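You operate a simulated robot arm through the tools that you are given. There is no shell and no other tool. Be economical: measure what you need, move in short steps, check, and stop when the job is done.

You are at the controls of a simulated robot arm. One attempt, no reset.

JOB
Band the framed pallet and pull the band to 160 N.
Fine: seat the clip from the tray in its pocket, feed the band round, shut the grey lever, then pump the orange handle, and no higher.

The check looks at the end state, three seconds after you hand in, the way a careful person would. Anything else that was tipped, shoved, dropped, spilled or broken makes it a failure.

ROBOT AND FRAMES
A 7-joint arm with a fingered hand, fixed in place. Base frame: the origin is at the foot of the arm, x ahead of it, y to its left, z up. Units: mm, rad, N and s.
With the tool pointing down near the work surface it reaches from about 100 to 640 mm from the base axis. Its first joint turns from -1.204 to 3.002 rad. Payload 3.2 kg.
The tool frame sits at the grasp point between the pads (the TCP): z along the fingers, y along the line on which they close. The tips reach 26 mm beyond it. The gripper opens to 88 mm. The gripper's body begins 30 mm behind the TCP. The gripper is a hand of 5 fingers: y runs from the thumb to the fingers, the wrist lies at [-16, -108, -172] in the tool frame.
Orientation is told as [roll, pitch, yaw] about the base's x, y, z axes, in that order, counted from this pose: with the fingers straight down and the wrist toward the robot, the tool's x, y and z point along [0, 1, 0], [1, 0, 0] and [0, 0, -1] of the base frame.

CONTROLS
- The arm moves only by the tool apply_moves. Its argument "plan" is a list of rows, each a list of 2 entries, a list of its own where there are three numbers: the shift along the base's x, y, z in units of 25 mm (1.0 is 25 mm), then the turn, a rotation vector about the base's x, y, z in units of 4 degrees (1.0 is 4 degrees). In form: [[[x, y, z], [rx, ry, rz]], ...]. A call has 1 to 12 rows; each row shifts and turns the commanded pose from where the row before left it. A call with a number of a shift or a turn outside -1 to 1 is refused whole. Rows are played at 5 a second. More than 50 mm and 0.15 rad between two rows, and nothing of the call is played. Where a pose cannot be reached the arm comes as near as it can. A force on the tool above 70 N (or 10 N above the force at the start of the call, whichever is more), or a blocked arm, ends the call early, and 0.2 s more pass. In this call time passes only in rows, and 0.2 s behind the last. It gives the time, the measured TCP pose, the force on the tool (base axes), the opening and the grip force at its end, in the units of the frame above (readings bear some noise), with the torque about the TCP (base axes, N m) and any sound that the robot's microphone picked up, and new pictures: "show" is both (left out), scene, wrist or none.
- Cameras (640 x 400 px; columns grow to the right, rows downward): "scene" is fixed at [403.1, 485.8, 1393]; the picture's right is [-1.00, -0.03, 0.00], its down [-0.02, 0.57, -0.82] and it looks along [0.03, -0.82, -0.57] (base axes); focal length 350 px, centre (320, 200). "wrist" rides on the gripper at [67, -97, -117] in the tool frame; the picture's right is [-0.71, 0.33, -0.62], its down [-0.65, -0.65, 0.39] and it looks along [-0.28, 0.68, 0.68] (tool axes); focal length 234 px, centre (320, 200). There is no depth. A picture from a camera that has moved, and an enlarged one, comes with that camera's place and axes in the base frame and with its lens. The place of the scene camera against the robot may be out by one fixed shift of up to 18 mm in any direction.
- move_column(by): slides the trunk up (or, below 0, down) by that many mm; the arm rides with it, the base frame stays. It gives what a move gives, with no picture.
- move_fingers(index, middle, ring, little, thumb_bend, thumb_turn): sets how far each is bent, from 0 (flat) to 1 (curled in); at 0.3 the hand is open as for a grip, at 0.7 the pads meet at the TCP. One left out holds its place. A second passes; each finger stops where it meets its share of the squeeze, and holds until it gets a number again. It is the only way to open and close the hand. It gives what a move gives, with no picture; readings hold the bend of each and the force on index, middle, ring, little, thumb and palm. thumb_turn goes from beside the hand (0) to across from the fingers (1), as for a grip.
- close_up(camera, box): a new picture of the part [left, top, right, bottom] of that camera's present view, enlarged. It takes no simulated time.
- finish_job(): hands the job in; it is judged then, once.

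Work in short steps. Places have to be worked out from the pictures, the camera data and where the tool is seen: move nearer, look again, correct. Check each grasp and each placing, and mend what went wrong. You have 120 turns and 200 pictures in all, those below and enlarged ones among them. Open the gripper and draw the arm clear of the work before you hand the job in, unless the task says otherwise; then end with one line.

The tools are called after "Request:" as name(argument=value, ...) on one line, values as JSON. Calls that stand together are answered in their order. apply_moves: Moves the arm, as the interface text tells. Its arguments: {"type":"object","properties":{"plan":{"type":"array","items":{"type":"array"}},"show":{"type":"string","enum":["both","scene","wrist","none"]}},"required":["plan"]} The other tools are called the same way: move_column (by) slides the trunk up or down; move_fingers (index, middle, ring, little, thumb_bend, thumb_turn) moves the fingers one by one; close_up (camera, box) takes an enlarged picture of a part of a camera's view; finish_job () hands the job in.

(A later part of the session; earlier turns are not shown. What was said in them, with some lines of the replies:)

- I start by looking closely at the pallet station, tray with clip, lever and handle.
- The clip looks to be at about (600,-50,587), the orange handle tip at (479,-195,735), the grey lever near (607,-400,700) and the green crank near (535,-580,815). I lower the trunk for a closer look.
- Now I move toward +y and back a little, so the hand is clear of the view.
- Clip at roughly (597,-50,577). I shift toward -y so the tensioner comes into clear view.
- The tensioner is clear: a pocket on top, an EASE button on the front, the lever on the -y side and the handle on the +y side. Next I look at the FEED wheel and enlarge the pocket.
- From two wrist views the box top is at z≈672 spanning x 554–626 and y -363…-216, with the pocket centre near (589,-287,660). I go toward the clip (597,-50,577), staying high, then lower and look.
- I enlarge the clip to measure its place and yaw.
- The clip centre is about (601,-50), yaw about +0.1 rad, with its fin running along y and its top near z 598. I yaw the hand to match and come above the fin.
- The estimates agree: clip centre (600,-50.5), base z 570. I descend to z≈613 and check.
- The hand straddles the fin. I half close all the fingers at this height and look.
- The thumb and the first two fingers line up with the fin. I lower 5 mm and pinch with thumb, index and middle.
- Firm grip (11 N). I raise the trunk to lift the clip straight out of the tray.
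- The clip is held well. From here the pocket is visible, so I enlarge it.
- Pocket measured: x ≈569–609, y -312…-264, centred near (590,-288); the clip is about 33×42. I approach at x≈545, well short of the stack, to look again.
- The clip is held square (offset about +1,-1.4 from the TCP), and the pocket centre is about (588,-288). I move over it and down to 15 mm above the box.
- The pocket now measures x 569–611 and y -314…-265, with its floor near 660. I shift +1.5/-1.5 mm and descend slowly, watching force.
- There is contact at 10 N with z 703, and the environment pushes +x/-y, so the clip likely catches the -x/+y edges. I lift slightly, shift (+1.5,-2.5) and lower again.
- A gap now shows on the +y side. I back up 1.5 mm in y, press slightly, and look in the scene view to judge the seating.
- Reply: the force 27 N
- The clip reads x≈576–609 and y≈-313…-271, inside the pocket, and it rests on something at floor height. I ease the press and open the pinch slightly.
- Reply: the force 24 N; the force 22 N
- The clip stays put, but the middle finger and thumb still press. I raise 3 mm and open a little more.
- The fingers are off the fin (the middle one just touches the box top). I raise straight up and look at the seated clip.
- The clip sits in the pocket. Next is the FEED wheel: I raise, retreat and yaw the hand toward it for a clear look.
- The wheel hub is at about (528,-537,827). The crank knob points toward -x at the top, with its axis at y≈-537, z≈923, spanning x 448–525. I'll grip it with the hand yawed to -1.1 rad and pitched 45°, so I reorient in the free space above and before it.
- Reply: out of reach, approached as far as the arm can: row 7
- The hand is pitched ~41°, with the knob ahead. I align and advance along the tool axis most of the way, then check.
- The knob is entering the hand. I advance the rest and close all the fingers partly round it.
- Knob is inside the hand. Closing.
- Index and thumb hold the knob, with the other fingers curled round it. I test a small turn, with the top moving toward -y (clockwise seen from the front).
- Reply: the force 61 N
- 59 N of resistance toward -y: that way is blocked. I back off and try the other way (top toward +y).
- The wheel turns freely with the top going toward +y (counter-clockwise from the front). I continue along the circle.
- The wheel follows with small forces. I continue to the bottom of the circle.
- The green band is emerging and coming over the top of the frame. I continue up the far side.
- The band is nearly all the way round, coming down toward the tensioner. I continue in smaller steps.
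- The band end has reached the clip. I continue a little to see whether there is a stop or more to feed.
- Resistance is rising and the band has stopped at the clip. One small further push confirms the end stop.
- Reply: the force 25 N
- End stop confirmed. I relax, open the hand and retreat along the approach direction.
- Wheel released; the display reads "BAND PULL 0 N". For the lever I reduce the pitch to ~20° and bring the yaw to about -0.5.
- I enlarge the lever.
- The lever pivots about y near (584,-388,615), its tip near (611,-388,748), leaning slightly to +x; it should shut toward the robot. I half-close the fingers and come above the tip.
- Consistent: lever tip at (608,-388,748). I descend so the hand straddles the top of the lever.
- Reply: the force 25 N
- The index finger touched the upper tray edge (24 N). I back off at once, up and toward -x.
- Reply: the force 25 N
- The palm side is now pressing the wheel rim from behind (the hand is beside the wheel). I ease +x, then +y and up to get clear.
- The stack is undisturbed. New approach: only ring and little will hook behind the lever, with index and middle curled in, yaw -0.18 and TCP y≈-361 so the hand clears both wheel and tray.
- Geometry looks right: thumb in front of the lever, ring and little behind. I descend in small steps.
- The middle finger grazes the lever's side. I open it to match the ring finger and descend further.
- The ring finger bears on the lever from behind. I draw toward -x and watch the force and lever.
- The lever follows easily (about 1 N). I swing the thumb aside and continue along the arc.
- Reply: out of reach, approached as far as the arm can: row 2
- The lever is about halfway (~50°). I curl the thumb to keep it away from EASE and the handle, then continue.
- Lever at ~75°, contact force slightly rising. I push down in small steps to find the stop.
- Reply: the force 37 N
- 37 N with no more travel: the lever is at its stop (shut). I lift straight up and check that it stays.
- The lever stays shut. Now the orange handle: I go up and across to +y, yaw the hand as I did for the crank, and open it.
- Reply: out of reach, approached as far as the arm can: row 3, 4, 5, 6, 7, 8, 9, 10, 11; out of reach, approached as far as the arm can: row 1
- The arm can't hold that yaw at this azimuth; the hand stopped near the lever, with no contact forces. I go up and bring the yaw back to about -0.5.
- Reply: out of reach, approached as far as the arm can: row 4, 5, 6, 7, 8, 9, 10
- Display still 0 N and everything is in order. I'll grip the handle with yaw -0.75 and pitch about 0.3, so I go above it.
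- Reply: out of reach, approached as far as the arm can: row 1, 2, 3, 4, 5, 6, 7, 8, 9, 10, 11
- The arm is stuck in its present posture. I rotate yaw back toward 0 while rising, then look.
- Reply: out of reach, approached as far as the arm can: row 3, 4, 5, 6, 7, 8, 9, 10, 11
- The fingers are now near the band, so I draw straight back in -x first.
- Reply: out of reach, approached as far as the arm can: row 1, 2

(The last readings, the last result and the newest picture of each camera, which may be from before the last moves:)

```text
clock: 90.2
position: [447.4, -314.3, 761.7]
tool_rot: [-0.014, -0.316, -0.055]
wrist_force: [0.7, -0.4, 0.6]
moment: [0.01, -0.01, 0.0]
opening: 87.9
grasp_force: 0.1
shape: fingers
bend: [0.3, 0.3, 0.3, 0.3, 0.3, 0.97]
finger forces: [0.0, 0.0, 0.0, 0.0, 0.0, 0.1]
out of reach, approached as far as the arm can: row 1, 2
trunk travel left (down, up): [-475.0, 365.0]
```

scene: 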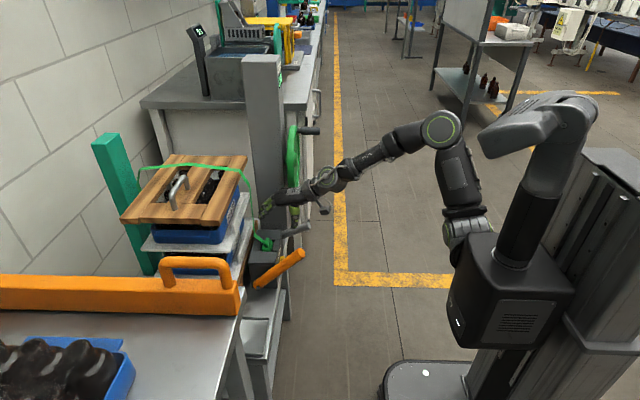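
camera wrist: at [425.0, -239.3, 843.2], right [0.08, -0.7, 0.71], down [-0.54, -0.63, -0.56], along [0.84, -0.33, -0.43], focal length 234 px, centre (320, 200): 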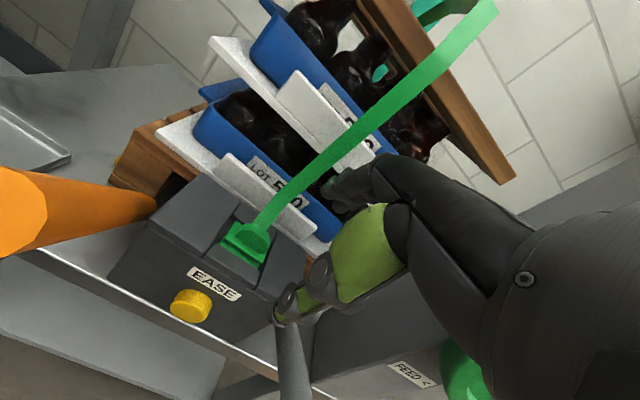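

It follows now. I raise the trunk and move toward +y.

Request:
move_column(by=100)

Request:
apply_moves(plan=[[[-0.4, 0.5, 0], [0, 0, 0]], [[-0.4, 1, 0], [0, 0, 0]], [[0, 1, 0], [0, 0, 0]], [[0, 1, 0], [0, 0, 0]], [[0, 1, 0], [0, 0, 0]]], show="both")

```text
clock: 91.5
position: [448.4, -313.8, 861.1]
tool_rot: [-0.015, -0.316, -0.052]
wrist_force: [0.4, 0.5, 0.4]
moment: [0.0, 0.02, 0.02]
opening: 87.8
grasp_force: 0.0
shape: fingers
bend: [0.3, 0.3, 0.3, 0.3, 0.3, 0.97]
finger forces: [0.0, 0.0, 0.0, 0.1, 0.0, 0.0]
trunk travel left (down, up): [-575.0, 265.0]
```

```text
clock: 92.7
position: [444.8, -221.5, 833.8]
tool_rot: [-0.012, -0.315, -0.054]
wrist_force: [0.4, -0.2, 0.8]
moment: [0.0, 0.01, 0.01]
opening: 87.8
grasp_force: 0.0
shape: fingers
bend: [0.3, 0.3, 0.3, 0.3, 0.3, 0.97]
finger forces: [0.0, 0.0, 0.1, 0.0, 0.0, 0.1]
out of reach, approached as far as the arm can: row 3, 4, 5
trunk travel left (down, up): [-575.0, 265.0]
camera wrist: at [320.9, -148.0, 915.6], right [0.08, -0.71, 0.7], down [-0.54, -0.63, -0.56], along [0.84, -0.33, -0.43], focal length 234 px, centre (320, 200)
```

scene: 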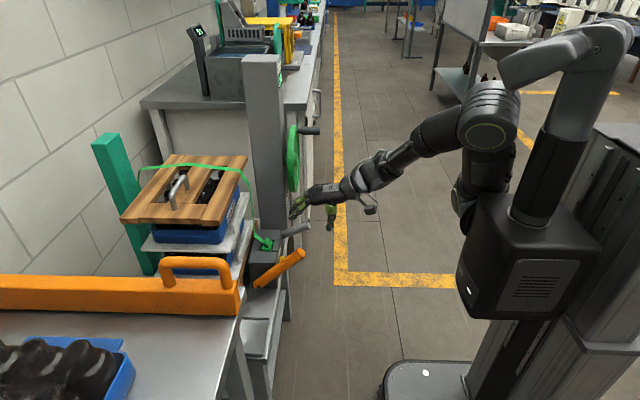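
wrist: 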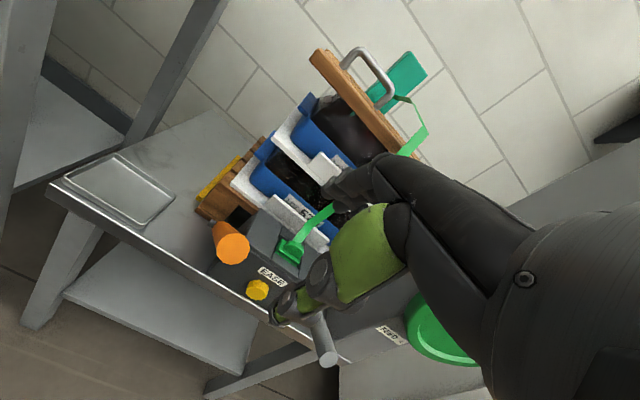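

The wrist pitch is what limits the arm close in. I remove the pitch and continue to above the handle.

Request:
apply_moves(plan=[[[0, 0, 0.3], [0.05, 0.9, 0]], [[0, 0, 0.3], [0.05, 0.9, 0]], [[0, 0, 0.3], [0.05, 0.9, 0]], [[0, 0, 0.3], [0.05, 0.9, 0]], [[0, 0, 0], [0.05, 0.9, 0.7]], [[0.5, 0.5, 0], [0, 0, 0]], [[0.5, 0.5, 0], [0, 0, 0]]], show="wrist")

```text
clock: 94.3
position: [478.0, -204.5, 855.1]
tool_rot: [-0.009, 0.004, -0.005]
wrist_force: [-0.8, 0.4, -0.5]
moment: [-0.02, -0.01, 0.01]
opening: 87.7
grasp_force: 0.0
shape: fingers
bend: [0.3, 0.3, 0.3, 0.3, 0.3, 0.97]
finger forces: [0.1, 0.1, 0.0, 0.0, 0.0, 0.0]
out of reach, approached as far as the arm can: row 1, 2, 3
trunk travel left (down, up): [-575.0, 265.0]
camera wrist: at [382.0, -137.6, 973.1], right [0.33, -0.7, 0.63], down [-0.66, -0.65, -0.38], along [0.68, -0.29, -0.68], focal length 234 px, centre (320, 200)
```

wrist: 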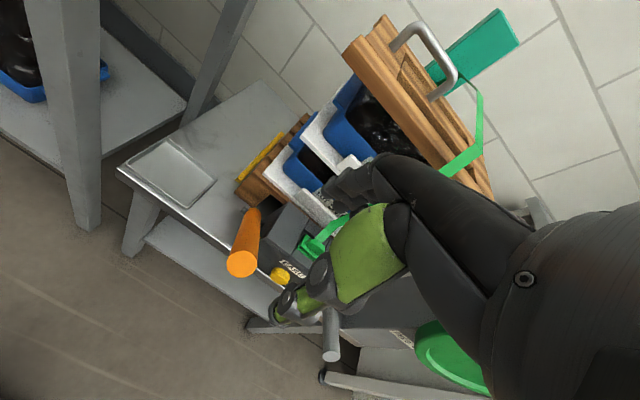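

Now the arm is free, right above the handle. I check that the display is readable in the scene view, and form a closed "beak" for pressing.

Request:
close_up(camera="scene", box=[265, 60, 295, 95])

Request:
move_fingers(index=0.7, middle=0.7, ring=0.7, little=0.7, thumb_bend=0.68, thumb_turn=1.0)

Request:
close_up(camera="wrist", box=[160, 160, 360, 320])

```text
11.43 times, centred on (280, 78) of scene
camera zoom: at [403.1, 485.8, 1393.0], right [-1.0, -0.03, 0.0], down [-0.02, 0.57, -0.82], along [0.03, -0.82, -0.57], focal length 4002 px, centre (777, 1600)
```

zoom: 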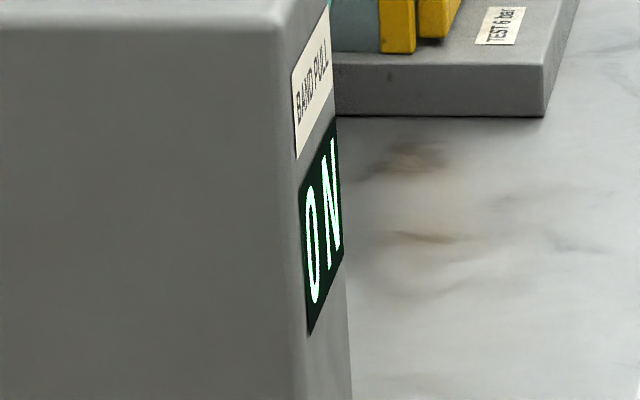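

```text
clock: 95.3
position: [477.9, -204.5, 856.1]
tool_rot: [-0.007, -0.002, -0.004]
wrist_force: [-0.5, 0.3, 0.3]
moment: [0.0, -0.02, -0.01]
opening: 6.3
grasp_force: 0.0
shape: fingers
bend: [0.7, 0.7, 0.7, 0.7, 0.68, 1.0]
finger forces: [0.0, 0.1, 0.0, 0.1, 0.0, 0.0]
trunk travel left (down, up): [-575.0, 265.0]
```

```text
2.50 times, centred on (260, 240) of wrist
camera zoom: at [381.5, -137.1, 973.8], right [0.33, -0.7, 0.63], down [-0.66, -0.65, -0.38], along [0.68, -0.29, -0.67], focal length 585 px, centre (470, 100)
```

zoom: 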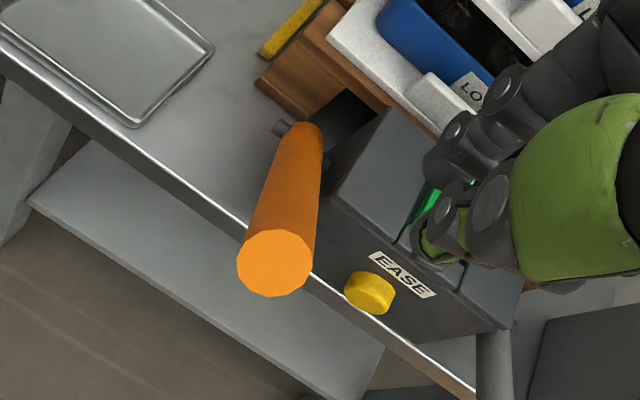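

The display reads "0 N" clearly in the scene view. The handle pivot is at (579,-195,650), tilted 39° up. I bring the beak onto the handle near its end.

Request:
apply_moves(plan=[[[0.5, 0.2, -1], [0, 0, 0]], [[0.2, 0, -1], [0, 0, 0]], [[0, 0, -1], [0, 0, 0]], [[0, 0, -0.4], [0, 0, 0]]], show="wrist")

Request:
close_up(camera="scene", box=[240, 190, 340, 290])

```text
clock: 96.3
position: [495.1, -202.5, 770.7]
tool_rot: [-0.015, 0.001, -0.005]
wrist_force: [0.4, -3.4, 1.6]
moment: [-0.02, 0.02, 0.01]
opening: 6.0
grasp_force: 1.4
shape: fingers
bend: [0.7, 0.7, 0.7, 0.7, 0.68, 1.0]
finger forces: [0.0, 0.0, 0.1, 0.1, 2.8, 0.0]
trunk travel left (down, up): [-575.0, 265.0]
camera wrist: at [398.3, -134.2, 886.1], right [0.33, -0.7, 0.64], down [-0.66, -0.65, -0.38], along [0.68, -0.29, -0.67], focal length 234 px, centre (320, 200)
```

wrist: 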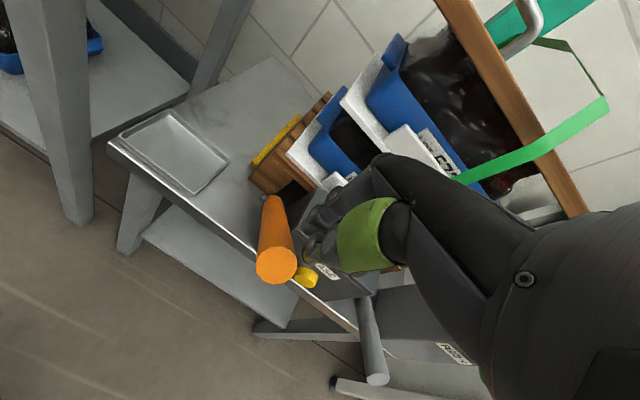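

```text
4.00 times, centred on (290, 240) of scene
camera zoom: at [403.1, 485.8, 1393.0], right [-1.0, -0.03, 0.0], down [-0.02, 0.57, -0.82], along [0.03, -0.82, -0.57], focal length 1401 px, centre (440, 40)
```

zoom: 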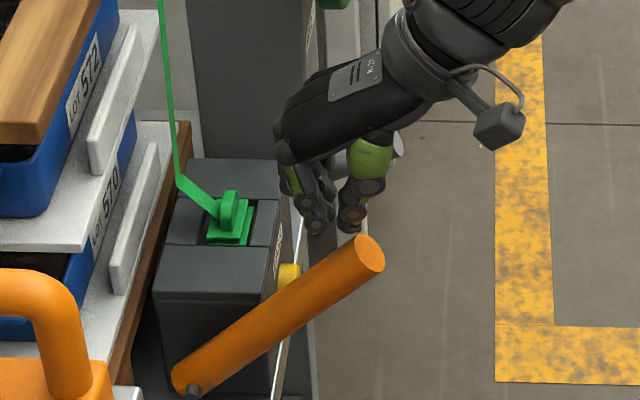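

The thumb brushes the handle's -y side, so I rise a little, shift +18 mm in y and press down.

Request:
apply_moves(plan=[[[0, 0, 0.5], [0, 0, 0]], [[0, 0.72, 0], [0, 0, 0]], [[0, 0, -0.4], [0, 0, 0]], [[0, 0, -0.3], [0, 0, 0]]], show="wrist")

Request:
close_up(camera="scene", box=[240, 190, 340, 290])

```text
clock: 97.3
position: [494.9, -182.6, 764.5]
tool_rot: [-0.01, -0.001, -0.004]
wrist_force: [0.1, 1.3, 1.6]
moment: [0.05, -0.01, -0.01]
opening: 4.2
grasp_force: 0.5
shape: fingers
bend: [0.7, 0.7, 0.7, 0.7, 0.69, 1.0]
finger forces: [0.0, 0.0, 0.1, 0.0, 2.1, 0.0]
trunk travel left (down, up): [-575.0, 265.0]
camera wrist: at [399.1, -114.9, 881.8], right [0.33, -0.7, 0.63], down [-0.66, -0.65, -0.38], along [0.68, -0.29, -0.67], focal length 234 px, centre (320, 200)
```

wrist: 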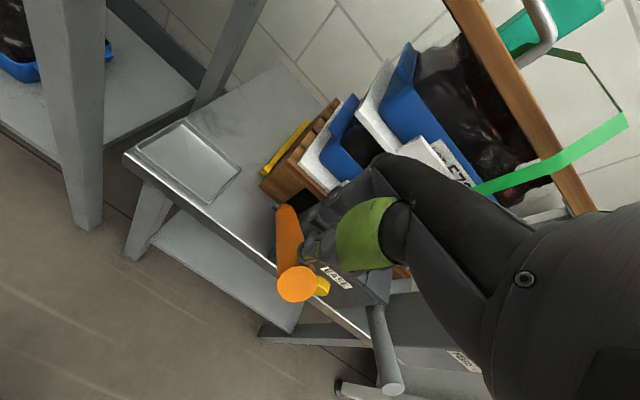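

```text
4.00 times, centred on (290, 240) of scene
camera zoom: at [403.1, 485.8, 1393.0], right [-1.0, -0.03, 0.0], down [-0.02, 0.57, -0.82], along [0.03, -0.82, -0.57], focal length 1401 px, centre (440, 40)
```

zoom: 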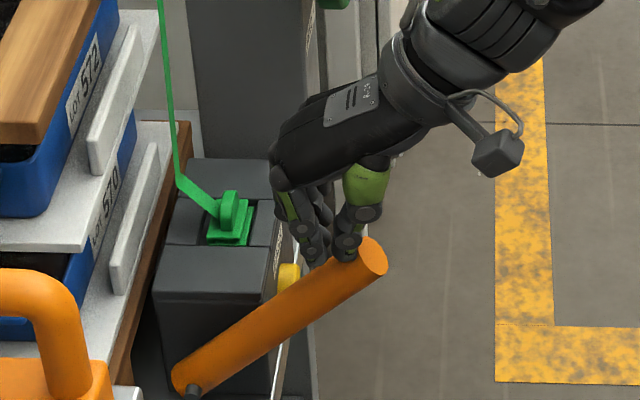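

The thumb tip is on the handle. I start the down-stroke along its arc in small steps.

Request:
apply_moves(plan=[[[-0.2, -0.08, -0.3], [0, 0, 0]], [[-0.2, 0, -0.3], [0, 0, 0]], [[-0.17, 0, -0.37], [0, 0, 0]]], show="none")

Request:
close_up(camera="scene", box=[240, 190, 340, 290])

Request:
close_up(camera="scene", box=[265, 60, 295, 95])

```text
clock: 98.1
position: [480.2, -185.4, 740.7]
tool_rot: [-0.014, -0.002, -0.003]
wrist_force: [0.9, 0.4, 2.4]
moment: [0.0, 0.0, 0.01]
opening: 4.2
grasp_force: 1.3
shape: fingers
bend: [0.7, 0.7, 0.7, 0.7, 0.71, 1.0]
finger forces: [0.0, 0.0, 0.0, 0.1, 2.7, 0.1]
trunk travel left (down, up): [-575.0, 265.0]
```

```text
4.00 times, centred on (290, 240) of scene
camera zoom: at [403.1, 485.8, 1393.0], right [-1.0, -0.03, 0.0], down [-0.02, 0.57, -0.82], along [0.03, -0.82, -0.57], focal length 1401 px, centre (440, 40)
```

zoom: 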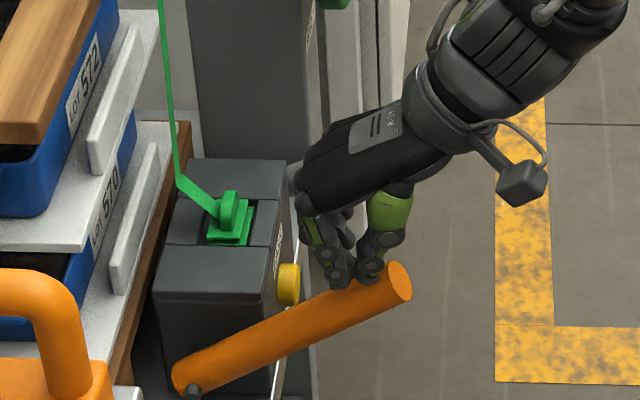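

```text
11.43 times, centred on (280, 78) of scene
camera zoom: at [403.1, 485.8, 1393.0], right [-1.0, -0.03, 0.0], down [-0.02, 0.57, -0.82], along [0.03, -0.82, -0.57], focal length 4002 px, centre (777, 1600)
```

zoom: 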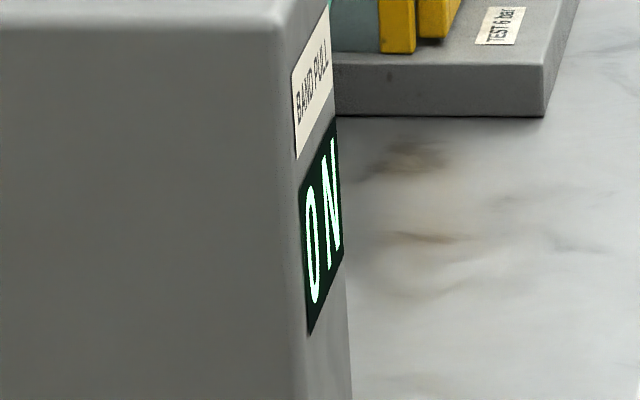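

The handle moves down lightly; the pull is still 0 N. I continue the stroke.

Request:
apply_moves(plan=[[[-0.17, 0, -0.37], [0, 0, 0]], [[-0.12, 0, -0.4], [0, 0, 0]], [[-0.08, 0, -0.4], [0, 0, 0]]], show="none")

Request:
close_up(camera="scene", box=[240, 190, 340, 290])

Request:
close_up(camera="scene", box=[265, 60, 295, 95])

```text
clock: 98.9
position: [471.7, -185.2, 712.2]
tool_rot: [-0.013, -0.001, -0.004]
wrist_force: [0.2, 0.3, 3.7]
moment: [0.0, 0.05, -0.03]
opening: 4.2
grasp_force: 2.0
shape: fingers
bend: [0.7, 0.7, 0.7, 0.7, 0.69, 1.0]
finger forces: [0.0, 0.1, 0.0, 0.0, 3.3, 0.0]
trunk travel left (down, up): [-575.0, 265.0]
```

```text
4.00 times, centred on (290, 240) of scene
camera zoom: at [403.1, 485.8, 1393.0], right [-1.0, -0.03, 0.0], down [-0.02, 0.57, -0.82], along [0.03, -0.82, -0.57], focal length 1401 px, centre (440, 40)
```

zoom: 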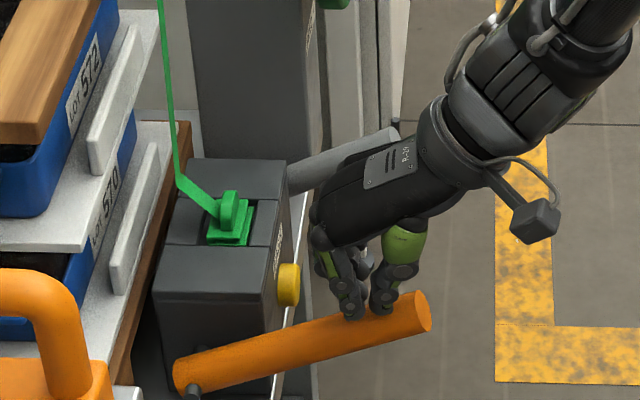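

```text
11.43 times, centred on (280, 78) of scene
camera zoom: at [403.1, 485.8, 1393.0], right [-1.0, -0.03, 0.0], down [-0.02, 0.57, -0.82], along [0.03, -0.82, -0.57], focal length 4002 px, centre (777, 1600)
```

zoom: 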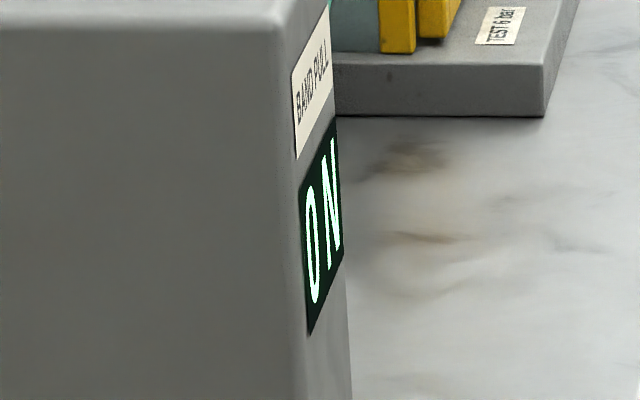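

Still 0 N. I continue below horizontal.

Request:
apply_moves(plan=[[[-0.04, 0, -0.4], [0, 0, 0]], [[0, 0, -0.4], [0, 0, 0]], [[0.04, 0, -0.4], [0, 0, 0]], [[0.06, 0, -0.4], [0, 0, 0]]], show="scene")

Request:
close_up(camera="scene", box=[265, 60, 295, 95])

```text
clock: 99.9
position: [474.2, -182.7, 672.6]
tool_rot: [-0.01, -0.003, -0.004]
wrist_force: [-0.1, 1.5, 6.0]
moment: [-0.01, 0.12, -0.05]
opening: 6.9
grasp_force: 2.2
shape: fingers
bend: [0.7, 0.7, 0.7, 0.7, 0.68, 1.0]
finger forces: [0.1, 0.0, 0.1, 0.0, 5.6, 0.0]
trunk travel left (down, up): [-575.0, 265.0]
```

scene: 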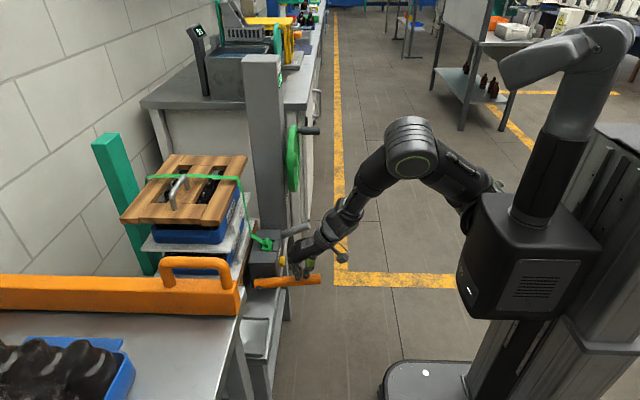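

```text
11.43 times, centred on (280, 78) of scene
camera zoom: at [403.1, 485.8, 1393.0], right [-1.0, -0.03, 0.0], down [-0.02, 0.57, -0.82], along [0.03, -0.82, -0.57], focal length 4002 px, centre (777, 1600)
```

zoom: 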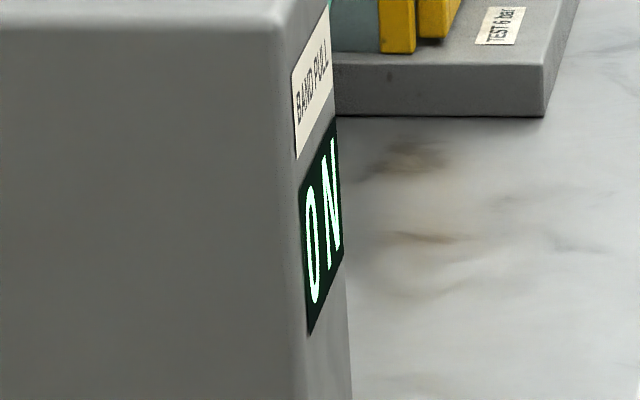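

The slack is being drawn out: the band now lies flat on the frame. I continue the stroke until a stop.

Request:
apply_moves(plan=[[[0.06, 0, -0.4], [0, 0, 0]], [[0.1, 0, -0.4], [0, 0, 0]], [[0.12, 0, -0.4], [0, 0, 0]]], show="none")

Request:
close_up(camera="scene", box=[265, 60, 295, 95])

Request:
close_up(camera="scene", box=[220, 190, 340, 310])

```text
clock: 100.7
position: [482.2, -182.7, 650.4]
tool_rot: [-0.012, -0.02, -0.005]
wrist_force: [-5.0, 5.5, 44.3]
moment: [-0.19, 0.89, -0.14]
opening: 11.0
grasp_force: 22.2
shape: fingers
bend: [0.7, 0.71, 0.7, 0.7, 0.67, 1.0]
finger forces: [0.1, 6.7, 0.0, 0.1, 39.0, 0.1]
trunk travel left (down, up): [-575.0, 265.0]
```

```text
11.43 times, centred on (280, 78) of scene
camera zoom: at [403.1, 485.8, 1393.0], right [-1.0, -0.03, 0.0], down [-0.02, 0.57, -0.82], along [0.03, -0.82, -0.57], focal length 4002 px, centre (777, 1600)
```

zoom: 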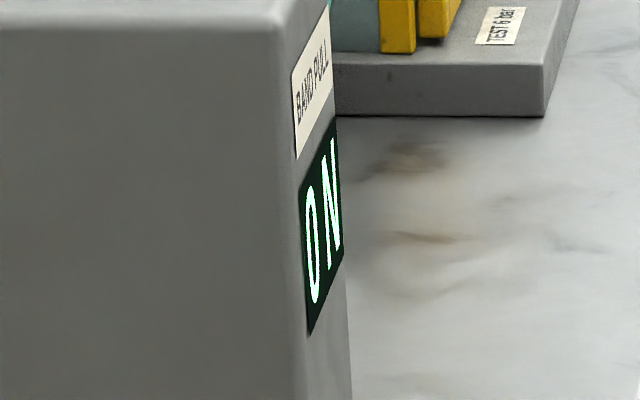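

```text
3.33 times, centred on (280, 250) of scene
camera zoom: at [403.1, 485.8, 1393.0], right [-1.0, -0.03, 0.0], down [-0.02, 0.57, -0.82], along [0.03, -0.82, -0.57], focal length 1167 px, centre (453, 33)
```

zoom: 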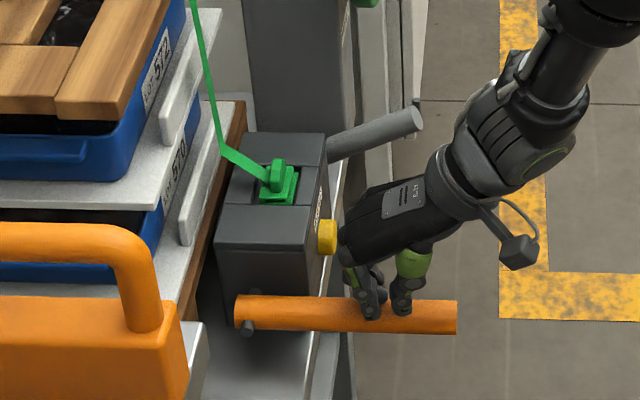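

The stroke bottomed out near horizontal (44 N). I lift to see whether the handle springs back.

Request:
apply_moves(plan=[[[-0.1, 0, 1], [0, 0, 0]], [[-0.1, 0, 1], [0, 0, 0]]], show="scene")

```text
clock: 101.3
position: [473.9, -183.4, 690.5]
tool_rot: [-0.014, 0.001, -0.004]
wrist_force: [1.5, 1.3, 4.6]
moment: [0.02, -0.01, -0.02]
opening: 0.8
grasp_force: 2.2
shape: fingers
bend: [0.7, 0.7, 0.7, 0.7, 0.72, 1.0]
finger forces: [0.0, 0.1, 0.0, 0.0, 4.7, 0.1]
trunk travel left (down, up): [-575.0, 265.0]
```

scene: 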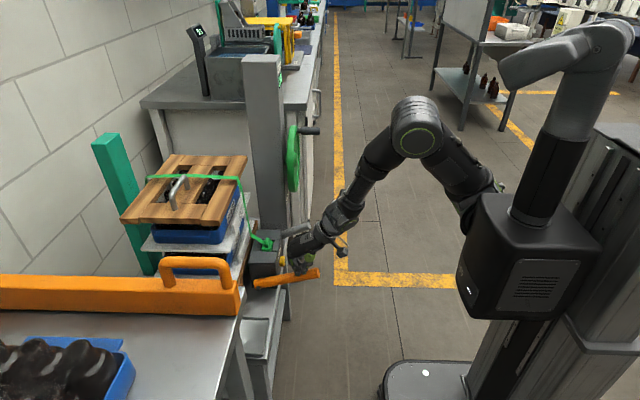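

It springs back by itself. I let it rise fully, then begin a second stroke, stopping midway to read the display.

Request:
apply_moves(plan=[[[-0.05, 0, 0.9], [0, 0, 0]], [[0.3, 0, 1], [0, 0, 0]], [[0.6, 0, 1], [0, 0, 0]], [[0, 0, 0.3], [0, 0, 0]], [[0, 0, -0.3], [0, 0, 0]], [[-0.6, 0, -1], [0, 0, 0]], [[-0.3, 0, -1], [0, 0, 0]], [[0, 0, -0.7], [0, 0, 0]]], show="none")

Request:
close_up(camera="scene", box=[265, 60, 295, 95])

```text
clock: 103.1
position: [475.4, -183.3, 698.8]
tool_rot: [-0.012, -0.002, -0.003]
wrist_force: [0.3, 0.8, 3.9]
moment: [0.01, 0.03, 0.03]
opening: 5.1
grasp_force: 1.6
shape: fingers
bend: [0.7, 0.7, 0.7, 0.7, 0.69, 1.0]
finger forces: [0.0, 0.1, 0.0, 0.1, 4.2, 0.0]
trunk travel left (down, up): [-575.0, 265.0]
```

```text
11.43 times, centred on (280, 78) of scene
camera zoom: at [403.1, 485.8, 1393.0], right [-1.0, -0.03, 0.0], down [-0.02, 0.57, -0.82], along [0.03, -0.82, -0.57], focal length 4002 px, centre (777, 1600)
```

zoom: 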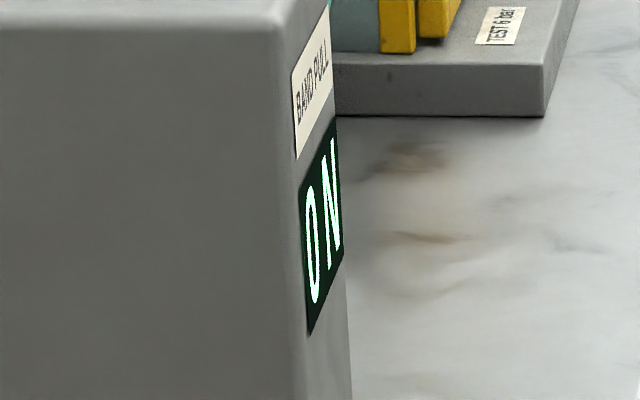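

Still 0 N; I complete this stroke.

Request:
apply_moves(plan=[[[0, 0, -0.6], [0, 0, 0]], [[0.05, 0, -0.6], [0, 0, 0]], [[0.1, 0, -0.3], [0, 0, 0]]], show="none")

Request:
close_up(camera="scene", box=[120, 60, 320, 260])

```text
clock: 103.9
position: [478.0, -183.4, 661.8]
tool_rot: [-0.012, -0.003, -0.004]
wrist_force: [-1.7, 1.6, 5.6]
moment: [0.05, 0.14, -0.05]
opening: 8.2
grasp_force: 3.1
shape: fingers
bend: [0.7, 0.7, 0.7, 0.7, 0.67, 1.0]
finger forces: [0.1, 0.0, 0.0, 0.0, 5.9, 0.0]
trunk travel left (down, up): [-575.0, 265.0]
```

```text
2.00 times, centred on (220, 160) of scene
camera zoom: at [403.1, 485.8, 1393.0], right [-1.0, -0.03, 0.0], down [-0.02, 0.57, -0.82], along [0.03, -0.82, -0.57], focal length 700 px, centre (520, 280)
```

zoom: 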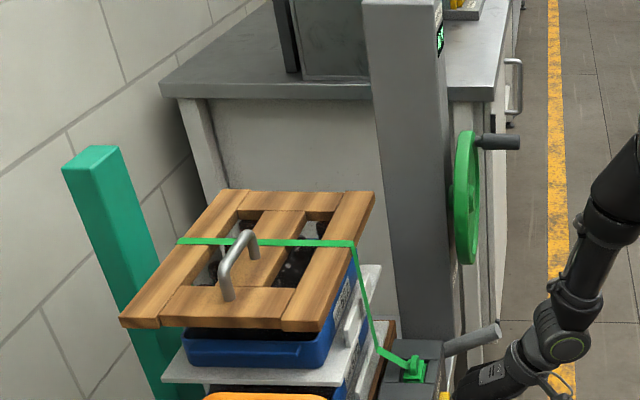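

The band is nearly snug. Third stroke: I go up fully and halfway down, using the tool force and display as gauges.

Request:
apply_moves(plan=[[[-0.1, 0, 1], [0, 0, 0]], [[-0.1, 0, 1], [0, 0, 0]], [[0.2, 0, 1], [0, 0, 0]], [[0.6, 0, 1], [0, 0, 0]], [[0.1, 0, 0.4], [0, 0, 0]], [[-0.1, 0, -0.4], [0, 0, 0]], [[-0.6, 0, -1], [0, 0, 0]], [[-0.2, 0, -1], [0, 0, 0]], [[0, 0, -0.6], [0, 0, 0]]], show="none")

Request:
close_up(camera="scene", box=[265, 60, 295, 95])

```text
clock: 105.9
position: [471.7, -184.1, 694.2]
tool_rot: [-0.01, -0.001, -0.003]
wrist_force: [-0.3, 1.6, 3.7]
moment: [0.0, 0.05, -0.02]
opening: 5.5
grasp_force: 2.7
shape: fingers
bend: [0.7, 0.7, 0.7, 0.7, 0.69, 1.0]
finger forces: [0.0, 0.1, 0.1, 0.0, 4.2, 0.0]
trunk travel left (down, up): [-575.0, 265.0]
```

```text
11.43 times, centred on (280, 78) of scene
camera zoom: at [403.1, 485.8, 1393.0], right [-1.0, -0.03, 0.0], down [-0.02, 0.57, -0.82], along [0.03, -0.82, -0.57], focal length 4002 px, centre (777, 1600)
```

zoom: 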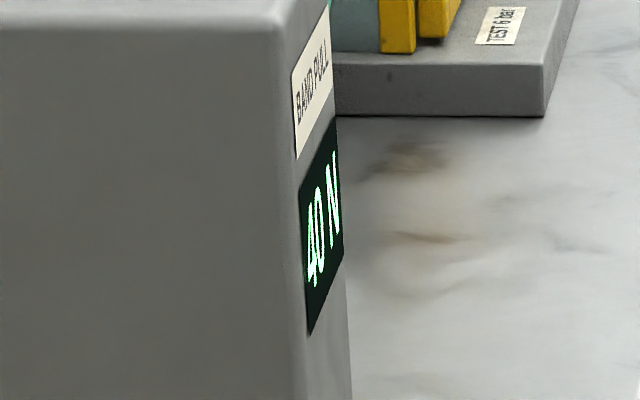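

40 N. I continue this stroke 15 mm and read.

Request:
apply_moves(plan=[[[0, 0, -0.3], [0, 0, 0]], [[0, 0, -0.3], [0, 0, 0]]], show="none")

Request:
close_up(camera="scene", box=[265, 60, 295, 95])

```text
clock: 106.5
position: [473.0, -183.6, 681.4]
tool_rot: [-0.012, -0.002, -0.003]
wrist_force: [-1.1, 0.8, 4.3]
moment: [0.03, 0.1, -0.03]
opening: 6.6
grasp_force: 2.7
shape: fingers
bend: [0.7, 0.7, 0.7, 0.7, 0.68, 1.0]
finger forces: [0.1, 0.0, 0.0, 0.0, 4.8, 0.1]
trunk travel left (down, up): [-575.0, 265.0]
```

```text
11.43 times, centred on (280, 78) of scene
camera zoom: at [403.1, 485.8, 1393.0], right [-1.0, -0.03, 0.0], down [-0.02, 0.57, -0.82], along [0.03, -0.82, -0.57], focal length 4002 px, centre (777, 1600)
```

zoom: 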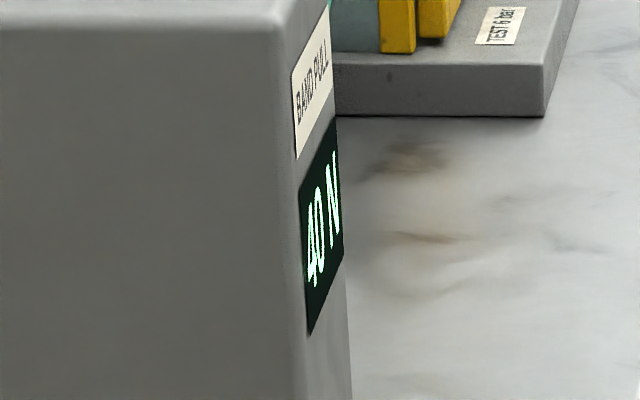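

I complete the stroke and read again.

Request:
apply_moves(plan=[[[0.05, 0, -0.4], [0, 0, 0]], [[0.1, 0, -0.4], [0, 0, 0]]], show="none")

Request:
close_up(camera="scene", box=[265, 60, 295, 95])

```text
clock: 107.1
position: [477.3, -182.8, 659.8]
tool_rot: [-0.011, -0.004, -0.002]
wrist_force: [-0.6, 1.1, 5.7]
moment: [-0.02, 0.16, -0.05]
opening: 8.3
grasp_force: 3.1
shape: fingers
bend: [0.7, 0.7, 0.7, 0.7, 0.67, 1.0]
finger forces: [0.0, 0.1, 0.0, 0.1, 5.7, 0.0]
trunk travel left (down, up): [-575.0, 265.0]
```

```text
11.43 times, centred on (280, 78) of scene
camera zoom: at [403.1, 485.8, 1393.0], right [-1.0, -0.03, 0.0], down [-0.02, 0.57, -0.82], along [0.03, -0.82, -0.57], focal length 4002 px, centre (777, 1600)
```

zoom: 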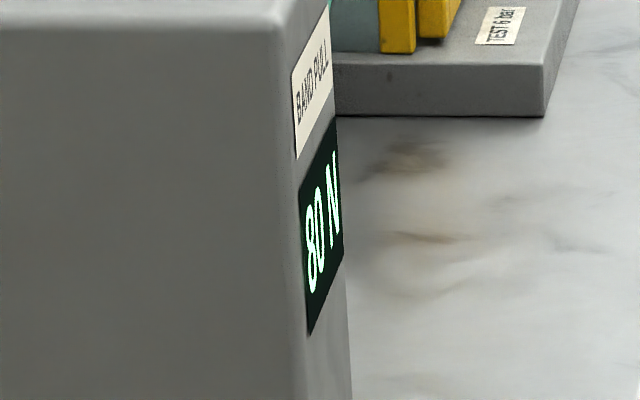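

80 N: each full stroke adds 40 N, so exactly two more. Next full stroke.

Request:
apply_moves(plan=[[[-0.1, 0, 1], [0, 0, 0]], [[-0.1, 0, 1], [0, 0, 0]], [[0.2, 0, 1], [0, 0, 0]], [[0.6, 0, 1], [0, 0, 0]], [[0.1, 0, 0.4], [0, 0, 0]], [[-0.1, 0, -0.4], [0, 0, 0]], [[-0.6, 0, -1], [0, 0, 0]], [[-0.2, 0, -1], [0, 0, 0]], [[0, 0, -0.6], [0, 0, 0]], [[0, 0, -0.6], [0, 0, 0]], [[0.05, 0, -0.4], [0, 0, 0]], [[0.1, 0, -0.4], [0, 0, 0]]], show="none")

Request:
close_up(camera="scene", box=[265, 60, 295, 95])

```text
clock: 109.7
position: [474.2, -184.9, 658.7]
tool_rot: [-0.012, -0.002, -0.005]
wrist_force: [-1.2, 1.0, 5.2]
moment: [-0.06, 0.15, 0.0]
opening: 8.6
grasp_force: 2.9
shape: fingers
bend: [0.7, 0.7, 0.7, 0.7, 0.67, 1.0]
finger forces: [0.0, 0.0, 0.0, 0.0, 5.7, 0.0]
trunk travel left (down, up): [-575.0, 265.0]
```

```text
11.43 times, centred on (280, 78) of scene
camera zoom: at [403.1, 485.8, 1393.0], right [-1.0, -0.03, 0.0], down [-0.02, 0.57, -0.82], along [0.03, -0.82, -0.57], focal length 4002 px, centre (777, 1600)
```

zoom: 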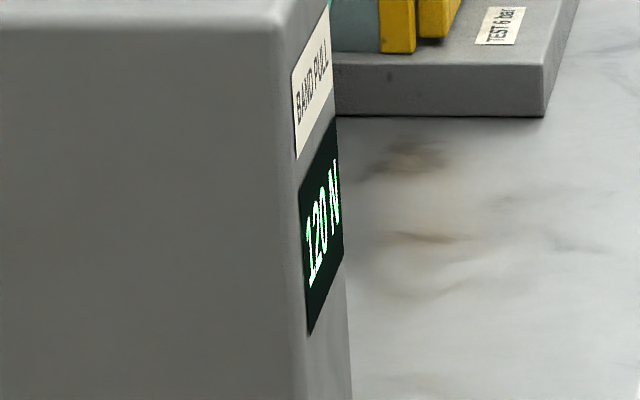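

120 N. One more identical stroke.

Request:
apply_moves(plan=[[[-0.1, 0, 1], [0, 0, 0]], [[-0.1, 0, 1], [0, 0, 0]], [[0.2, 0, 1], [0, 0, 0]], [[0.6, 0, 1], [0, 0, 0]], [[0.1, 0, 0.4], [0, 0, 0]], [[-0.1, 0, -0.4], [0, 0, 0]], [[-0.6, 0, -1], [0, 0, 0]], [[-0.2, 0, -1], [0, 0, 0]], [[0, 0, -0.6], [0, 0, 0]], [[0, 0, -0.6], [0, 0, 0]], [[0.07, 0, -0.4], [0, 0, 0]], [[0.13, 0, -0.4], [0, 0, 0]]], show="none")

Request:
close_up(camera="scene", box=[265, 60, 295, 95])

```text
clock: 112.3
position: [474.6, -186.6, 661.2]
tool_rot: [-0.011, -0.002, -0.005]
wrist_force: [-1.5, 1.5, 5.2]
moment: [0.02, 0.15, -0.01]
opening: 8.3
grasp_force: 2.7
shape: fingers
bend: [0.7, 0.7, 0.7, 0.7, 0.67, 1.0]
finger forces: [0.1, 0.0, 0.0, 0.0, 5.8, 0.0]
trunk travel left (down, up): [-575.0, 265.0]
```

```text
11.43 times, centred on (280, 78) of scene
camera zoom: at [403.1, 485.8, 1393.0], right [-1.0, -0.03, 0.0], down [-0.02, 0.57, -0.82], along [0.03, -0.82, -0.57], focal length 4002 px, centre (777, 1600)
```

zoom: 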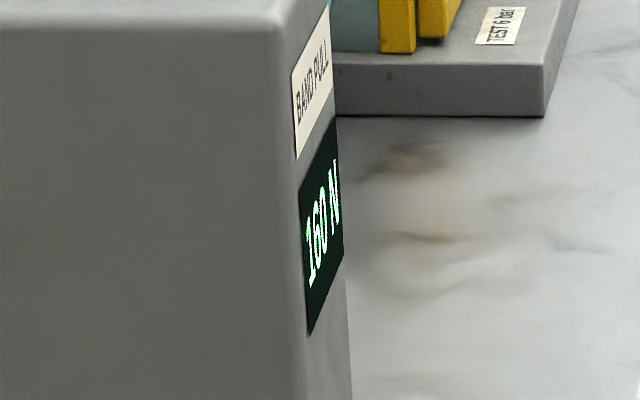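

160 N. I let the handle come up with the hand, then draw clear upward and back toward the robot, away from the EASE button.

Request:
apply_moves(plan=[[[-0.1, 0, 0.8], [0, 0, 0]], [[-0.1, 0, 0.8], [0, 0, 0]], [[0.1, 0, 0.9], [0, 0, 0]], [[0.4, 0, 0.9], [0, 0, 0]], [[0.3, 0, 0.9], [0, 0, 0]], [[0, 0, 1], [0, 0, 0]], [[0, 0, 1], [0, 0, 0]], [[-0.5, 0, 1], [0, 0, 0]], [[-1, 0, 1], [0, 0, 0]], [[-1, 0, 0.5], [0, 0, 0]], [[-1, 0, 0], [0, 0, 0]], [[-1, 0, 0], [0, 0, 0]]], show="none")

Request:
move_fingers(index=0.3, middle=0.3, ring=0.3, little=0.3, thumb_bend=0.3)

Request:
apply_moves(plan=[[[-0.2, 0, 0.2], [0, 0, 0]]], show="both")

Request:
close_up(camera="scene", box=[265, 60, 295, 95])

Request:
close_up(camera="scene", box=[90, 130, 330, 300])

```text
clock: 114.9
position: [436.7, -196.6, 815.0]
tool_rot: [-0.026, 0.064, -0.024]
wrist_force: [0.5, 0.3, 0.1]
moment: [0.01, 0.02, 0.01]
opening: 5.7
grasp_force: 0.1
shape: fingers
bend: [0.7, 0.7, 0.7, 0.7, 0.68, 1.0]
finger forces: [0.0, 0.0, 0.1, 0.1, 0.0, 0.1]
out of reach, approached as far as the arm can: row 8, 9, 10, 11, 12
trunk travel left (down, up): [-575.0, 265.0]
```

```text
clock: 115.9
position: [437.2, -196.5, 813.2]
tool_rot: [-0.025, 0.063, -0.025]
wrist_force: [-0.1, 0.2, 0.6]
moment: [-0.01, 0.04, 0.0]
opening: 87.5
grasp_force: 0.0
shape: fingers
bend: [0.3, 0.3, 0.3, 0.3, 0.3, 0.97]
finger forces: [0.1, 0.1, 0.0, 0.0, 0.0, 0.0]
trunk travel left (down, up): [-575.0, 265.0]
```

```text
clock: 116.3
position: [436.5, -198.9, 815.1]
tool_rot: [-0.024, 0.048, -0.023]
wrist_force: [0.2, -1.0, 0.8]
moment: [-0.02, 0.01, 0.01]
opening: 87.6
grasp_force: 0.1
shape: fingers
bend: [0.3, 0.3, 0.3, 0.3, 0.3, 0.97]
finger forces: [0.0, 0.0, 0.0, 0.0, 0.1, 0.0]
out of reach, approached as far as the arm can: row 1
trunk travel left (down, up): [-575.0, 265.0]
camera wrist: at [346.3, -127.6, 935.7], right [0.35, -0.7, 0.62], down [-0.69, -0.64, -0.34], along [0.64, -0.31, -0.7], focal length 234 px, centre (320, 200)
```

scene: 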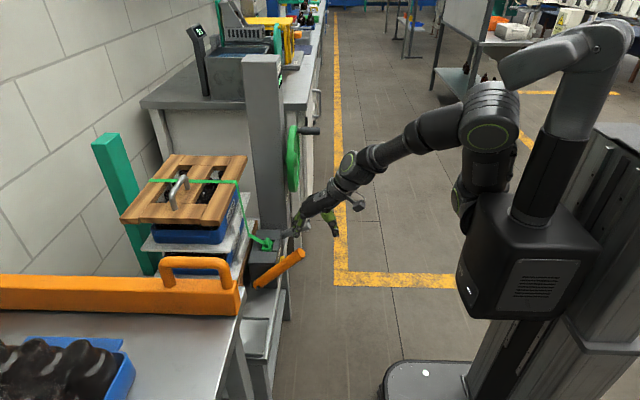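
wrist: 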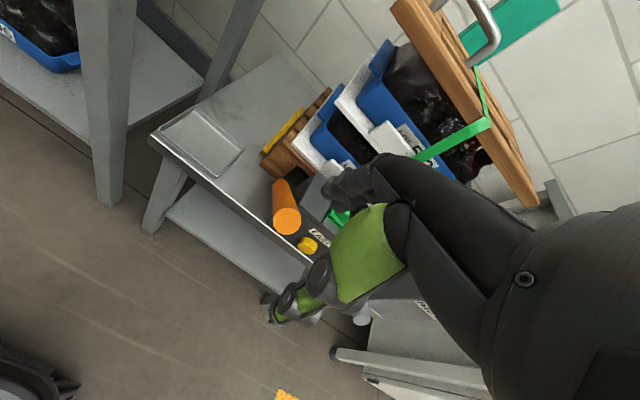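

```text
11.43 times, centred on (280, 78) of scene
camera zoom: at [403.1, 485.8, 1393.0], right [-1.0, -0.03, 0.0], down [-0.02, 0.57, -0.82], along [0.03, -0.82, -0.57], focal length 4002 px, centre (777, 1600)
```

zoom: 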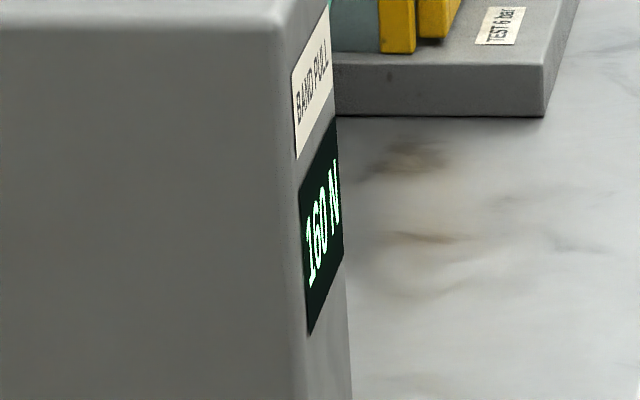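

```text
2.35 times, centred on (210, 215) of scene
camera zoom: at [403.1, 485.8, 1393.0], right [-1.0, -0.03, 0.0], down [-0.02, 0.57, -0.82], along [0.03, -0.82, -0.57], focal length 824 px, centre (579, 165)
```

zoom: 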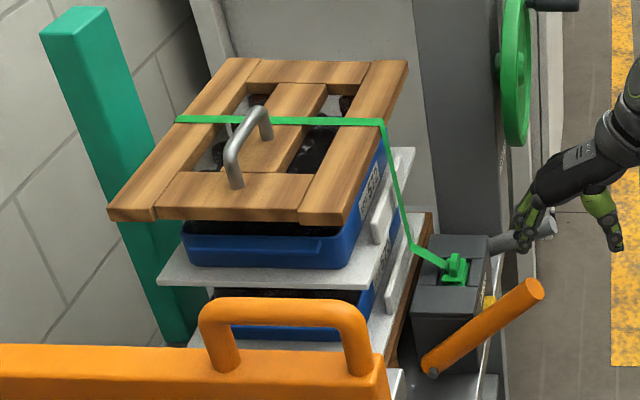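

The display holds 160 N, the clip and lever are in place, and the handle is back up. I raise the trunk to draw the arm well clear, then check once more.

Request:
move_column(by=200)

Request:
close_up(camera="scene", box=[90, 50, 340, 290])

Request:
close_up(camera="scene", box=[265, 60, 295, 95])

```text
clock: 118.5
position: [434.9, -199.0, 1015.8]
tool_rot: [-0.025, 0.049, -0.021]
wrist_force: [-0.1, 0.4, 0.1]
moment: [-0.01, 0.01, 0.0]
opening: 87.6
grasp_force: 0.1
shape: fingers
bend: [0.3, 0.3, 0.3, 0.3, 0.3, 0.97]
finger forces: [0.0, 0.0, 0.0, 0.0, 0.1, 0.0]
trunk travel left (down, up): [-775.0, 65.0]
```

```text
1.67 times, centred on (215, 170) of scene
camera zoom: at [403.1, 485.8, 1393.0], right [-1.0, -0.03, 0.0], down [-0.02, 0.57, -0.82], along [0.03, -0.82, -0.57], focal length 584 px, centre (495, 250)
```

zoom: 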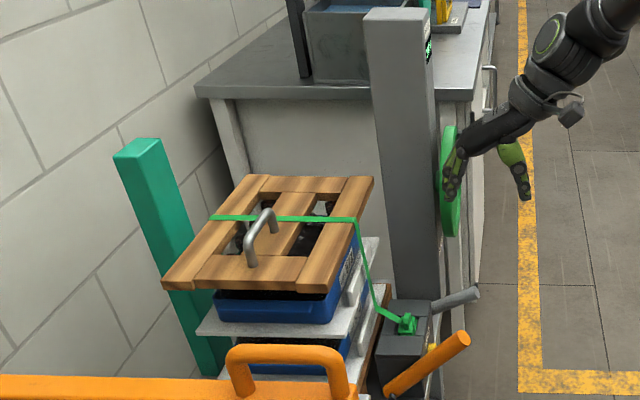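

```text
11.43 times, centred on (280, 78) of scene
camera zoom: at [403.1, 485.8, 1393.0], right [-1.0, -0.03, 0.0], down [-0.02, 0.57, -0.82], along [0.03, -0.82, -0.57], focal length 4002 px, centre (777, 1600)
```

zoom: 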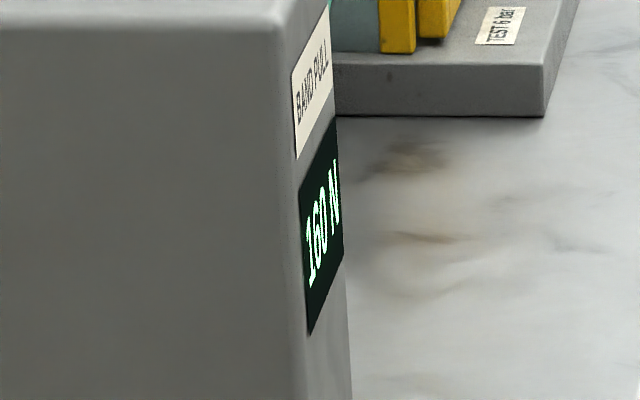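

The band is at 160 N, the stack stands intact, and the hand is open and clear. I hand the job in.

Request:
finish_job()

```text
The job is handed in.
```

The pallet is banded and the display reads 160 N: clip in its pocket, band fed round, lever shut; a finger touched an upper tray at about 24 N on the way, but the stack shows no shift in the pictures.
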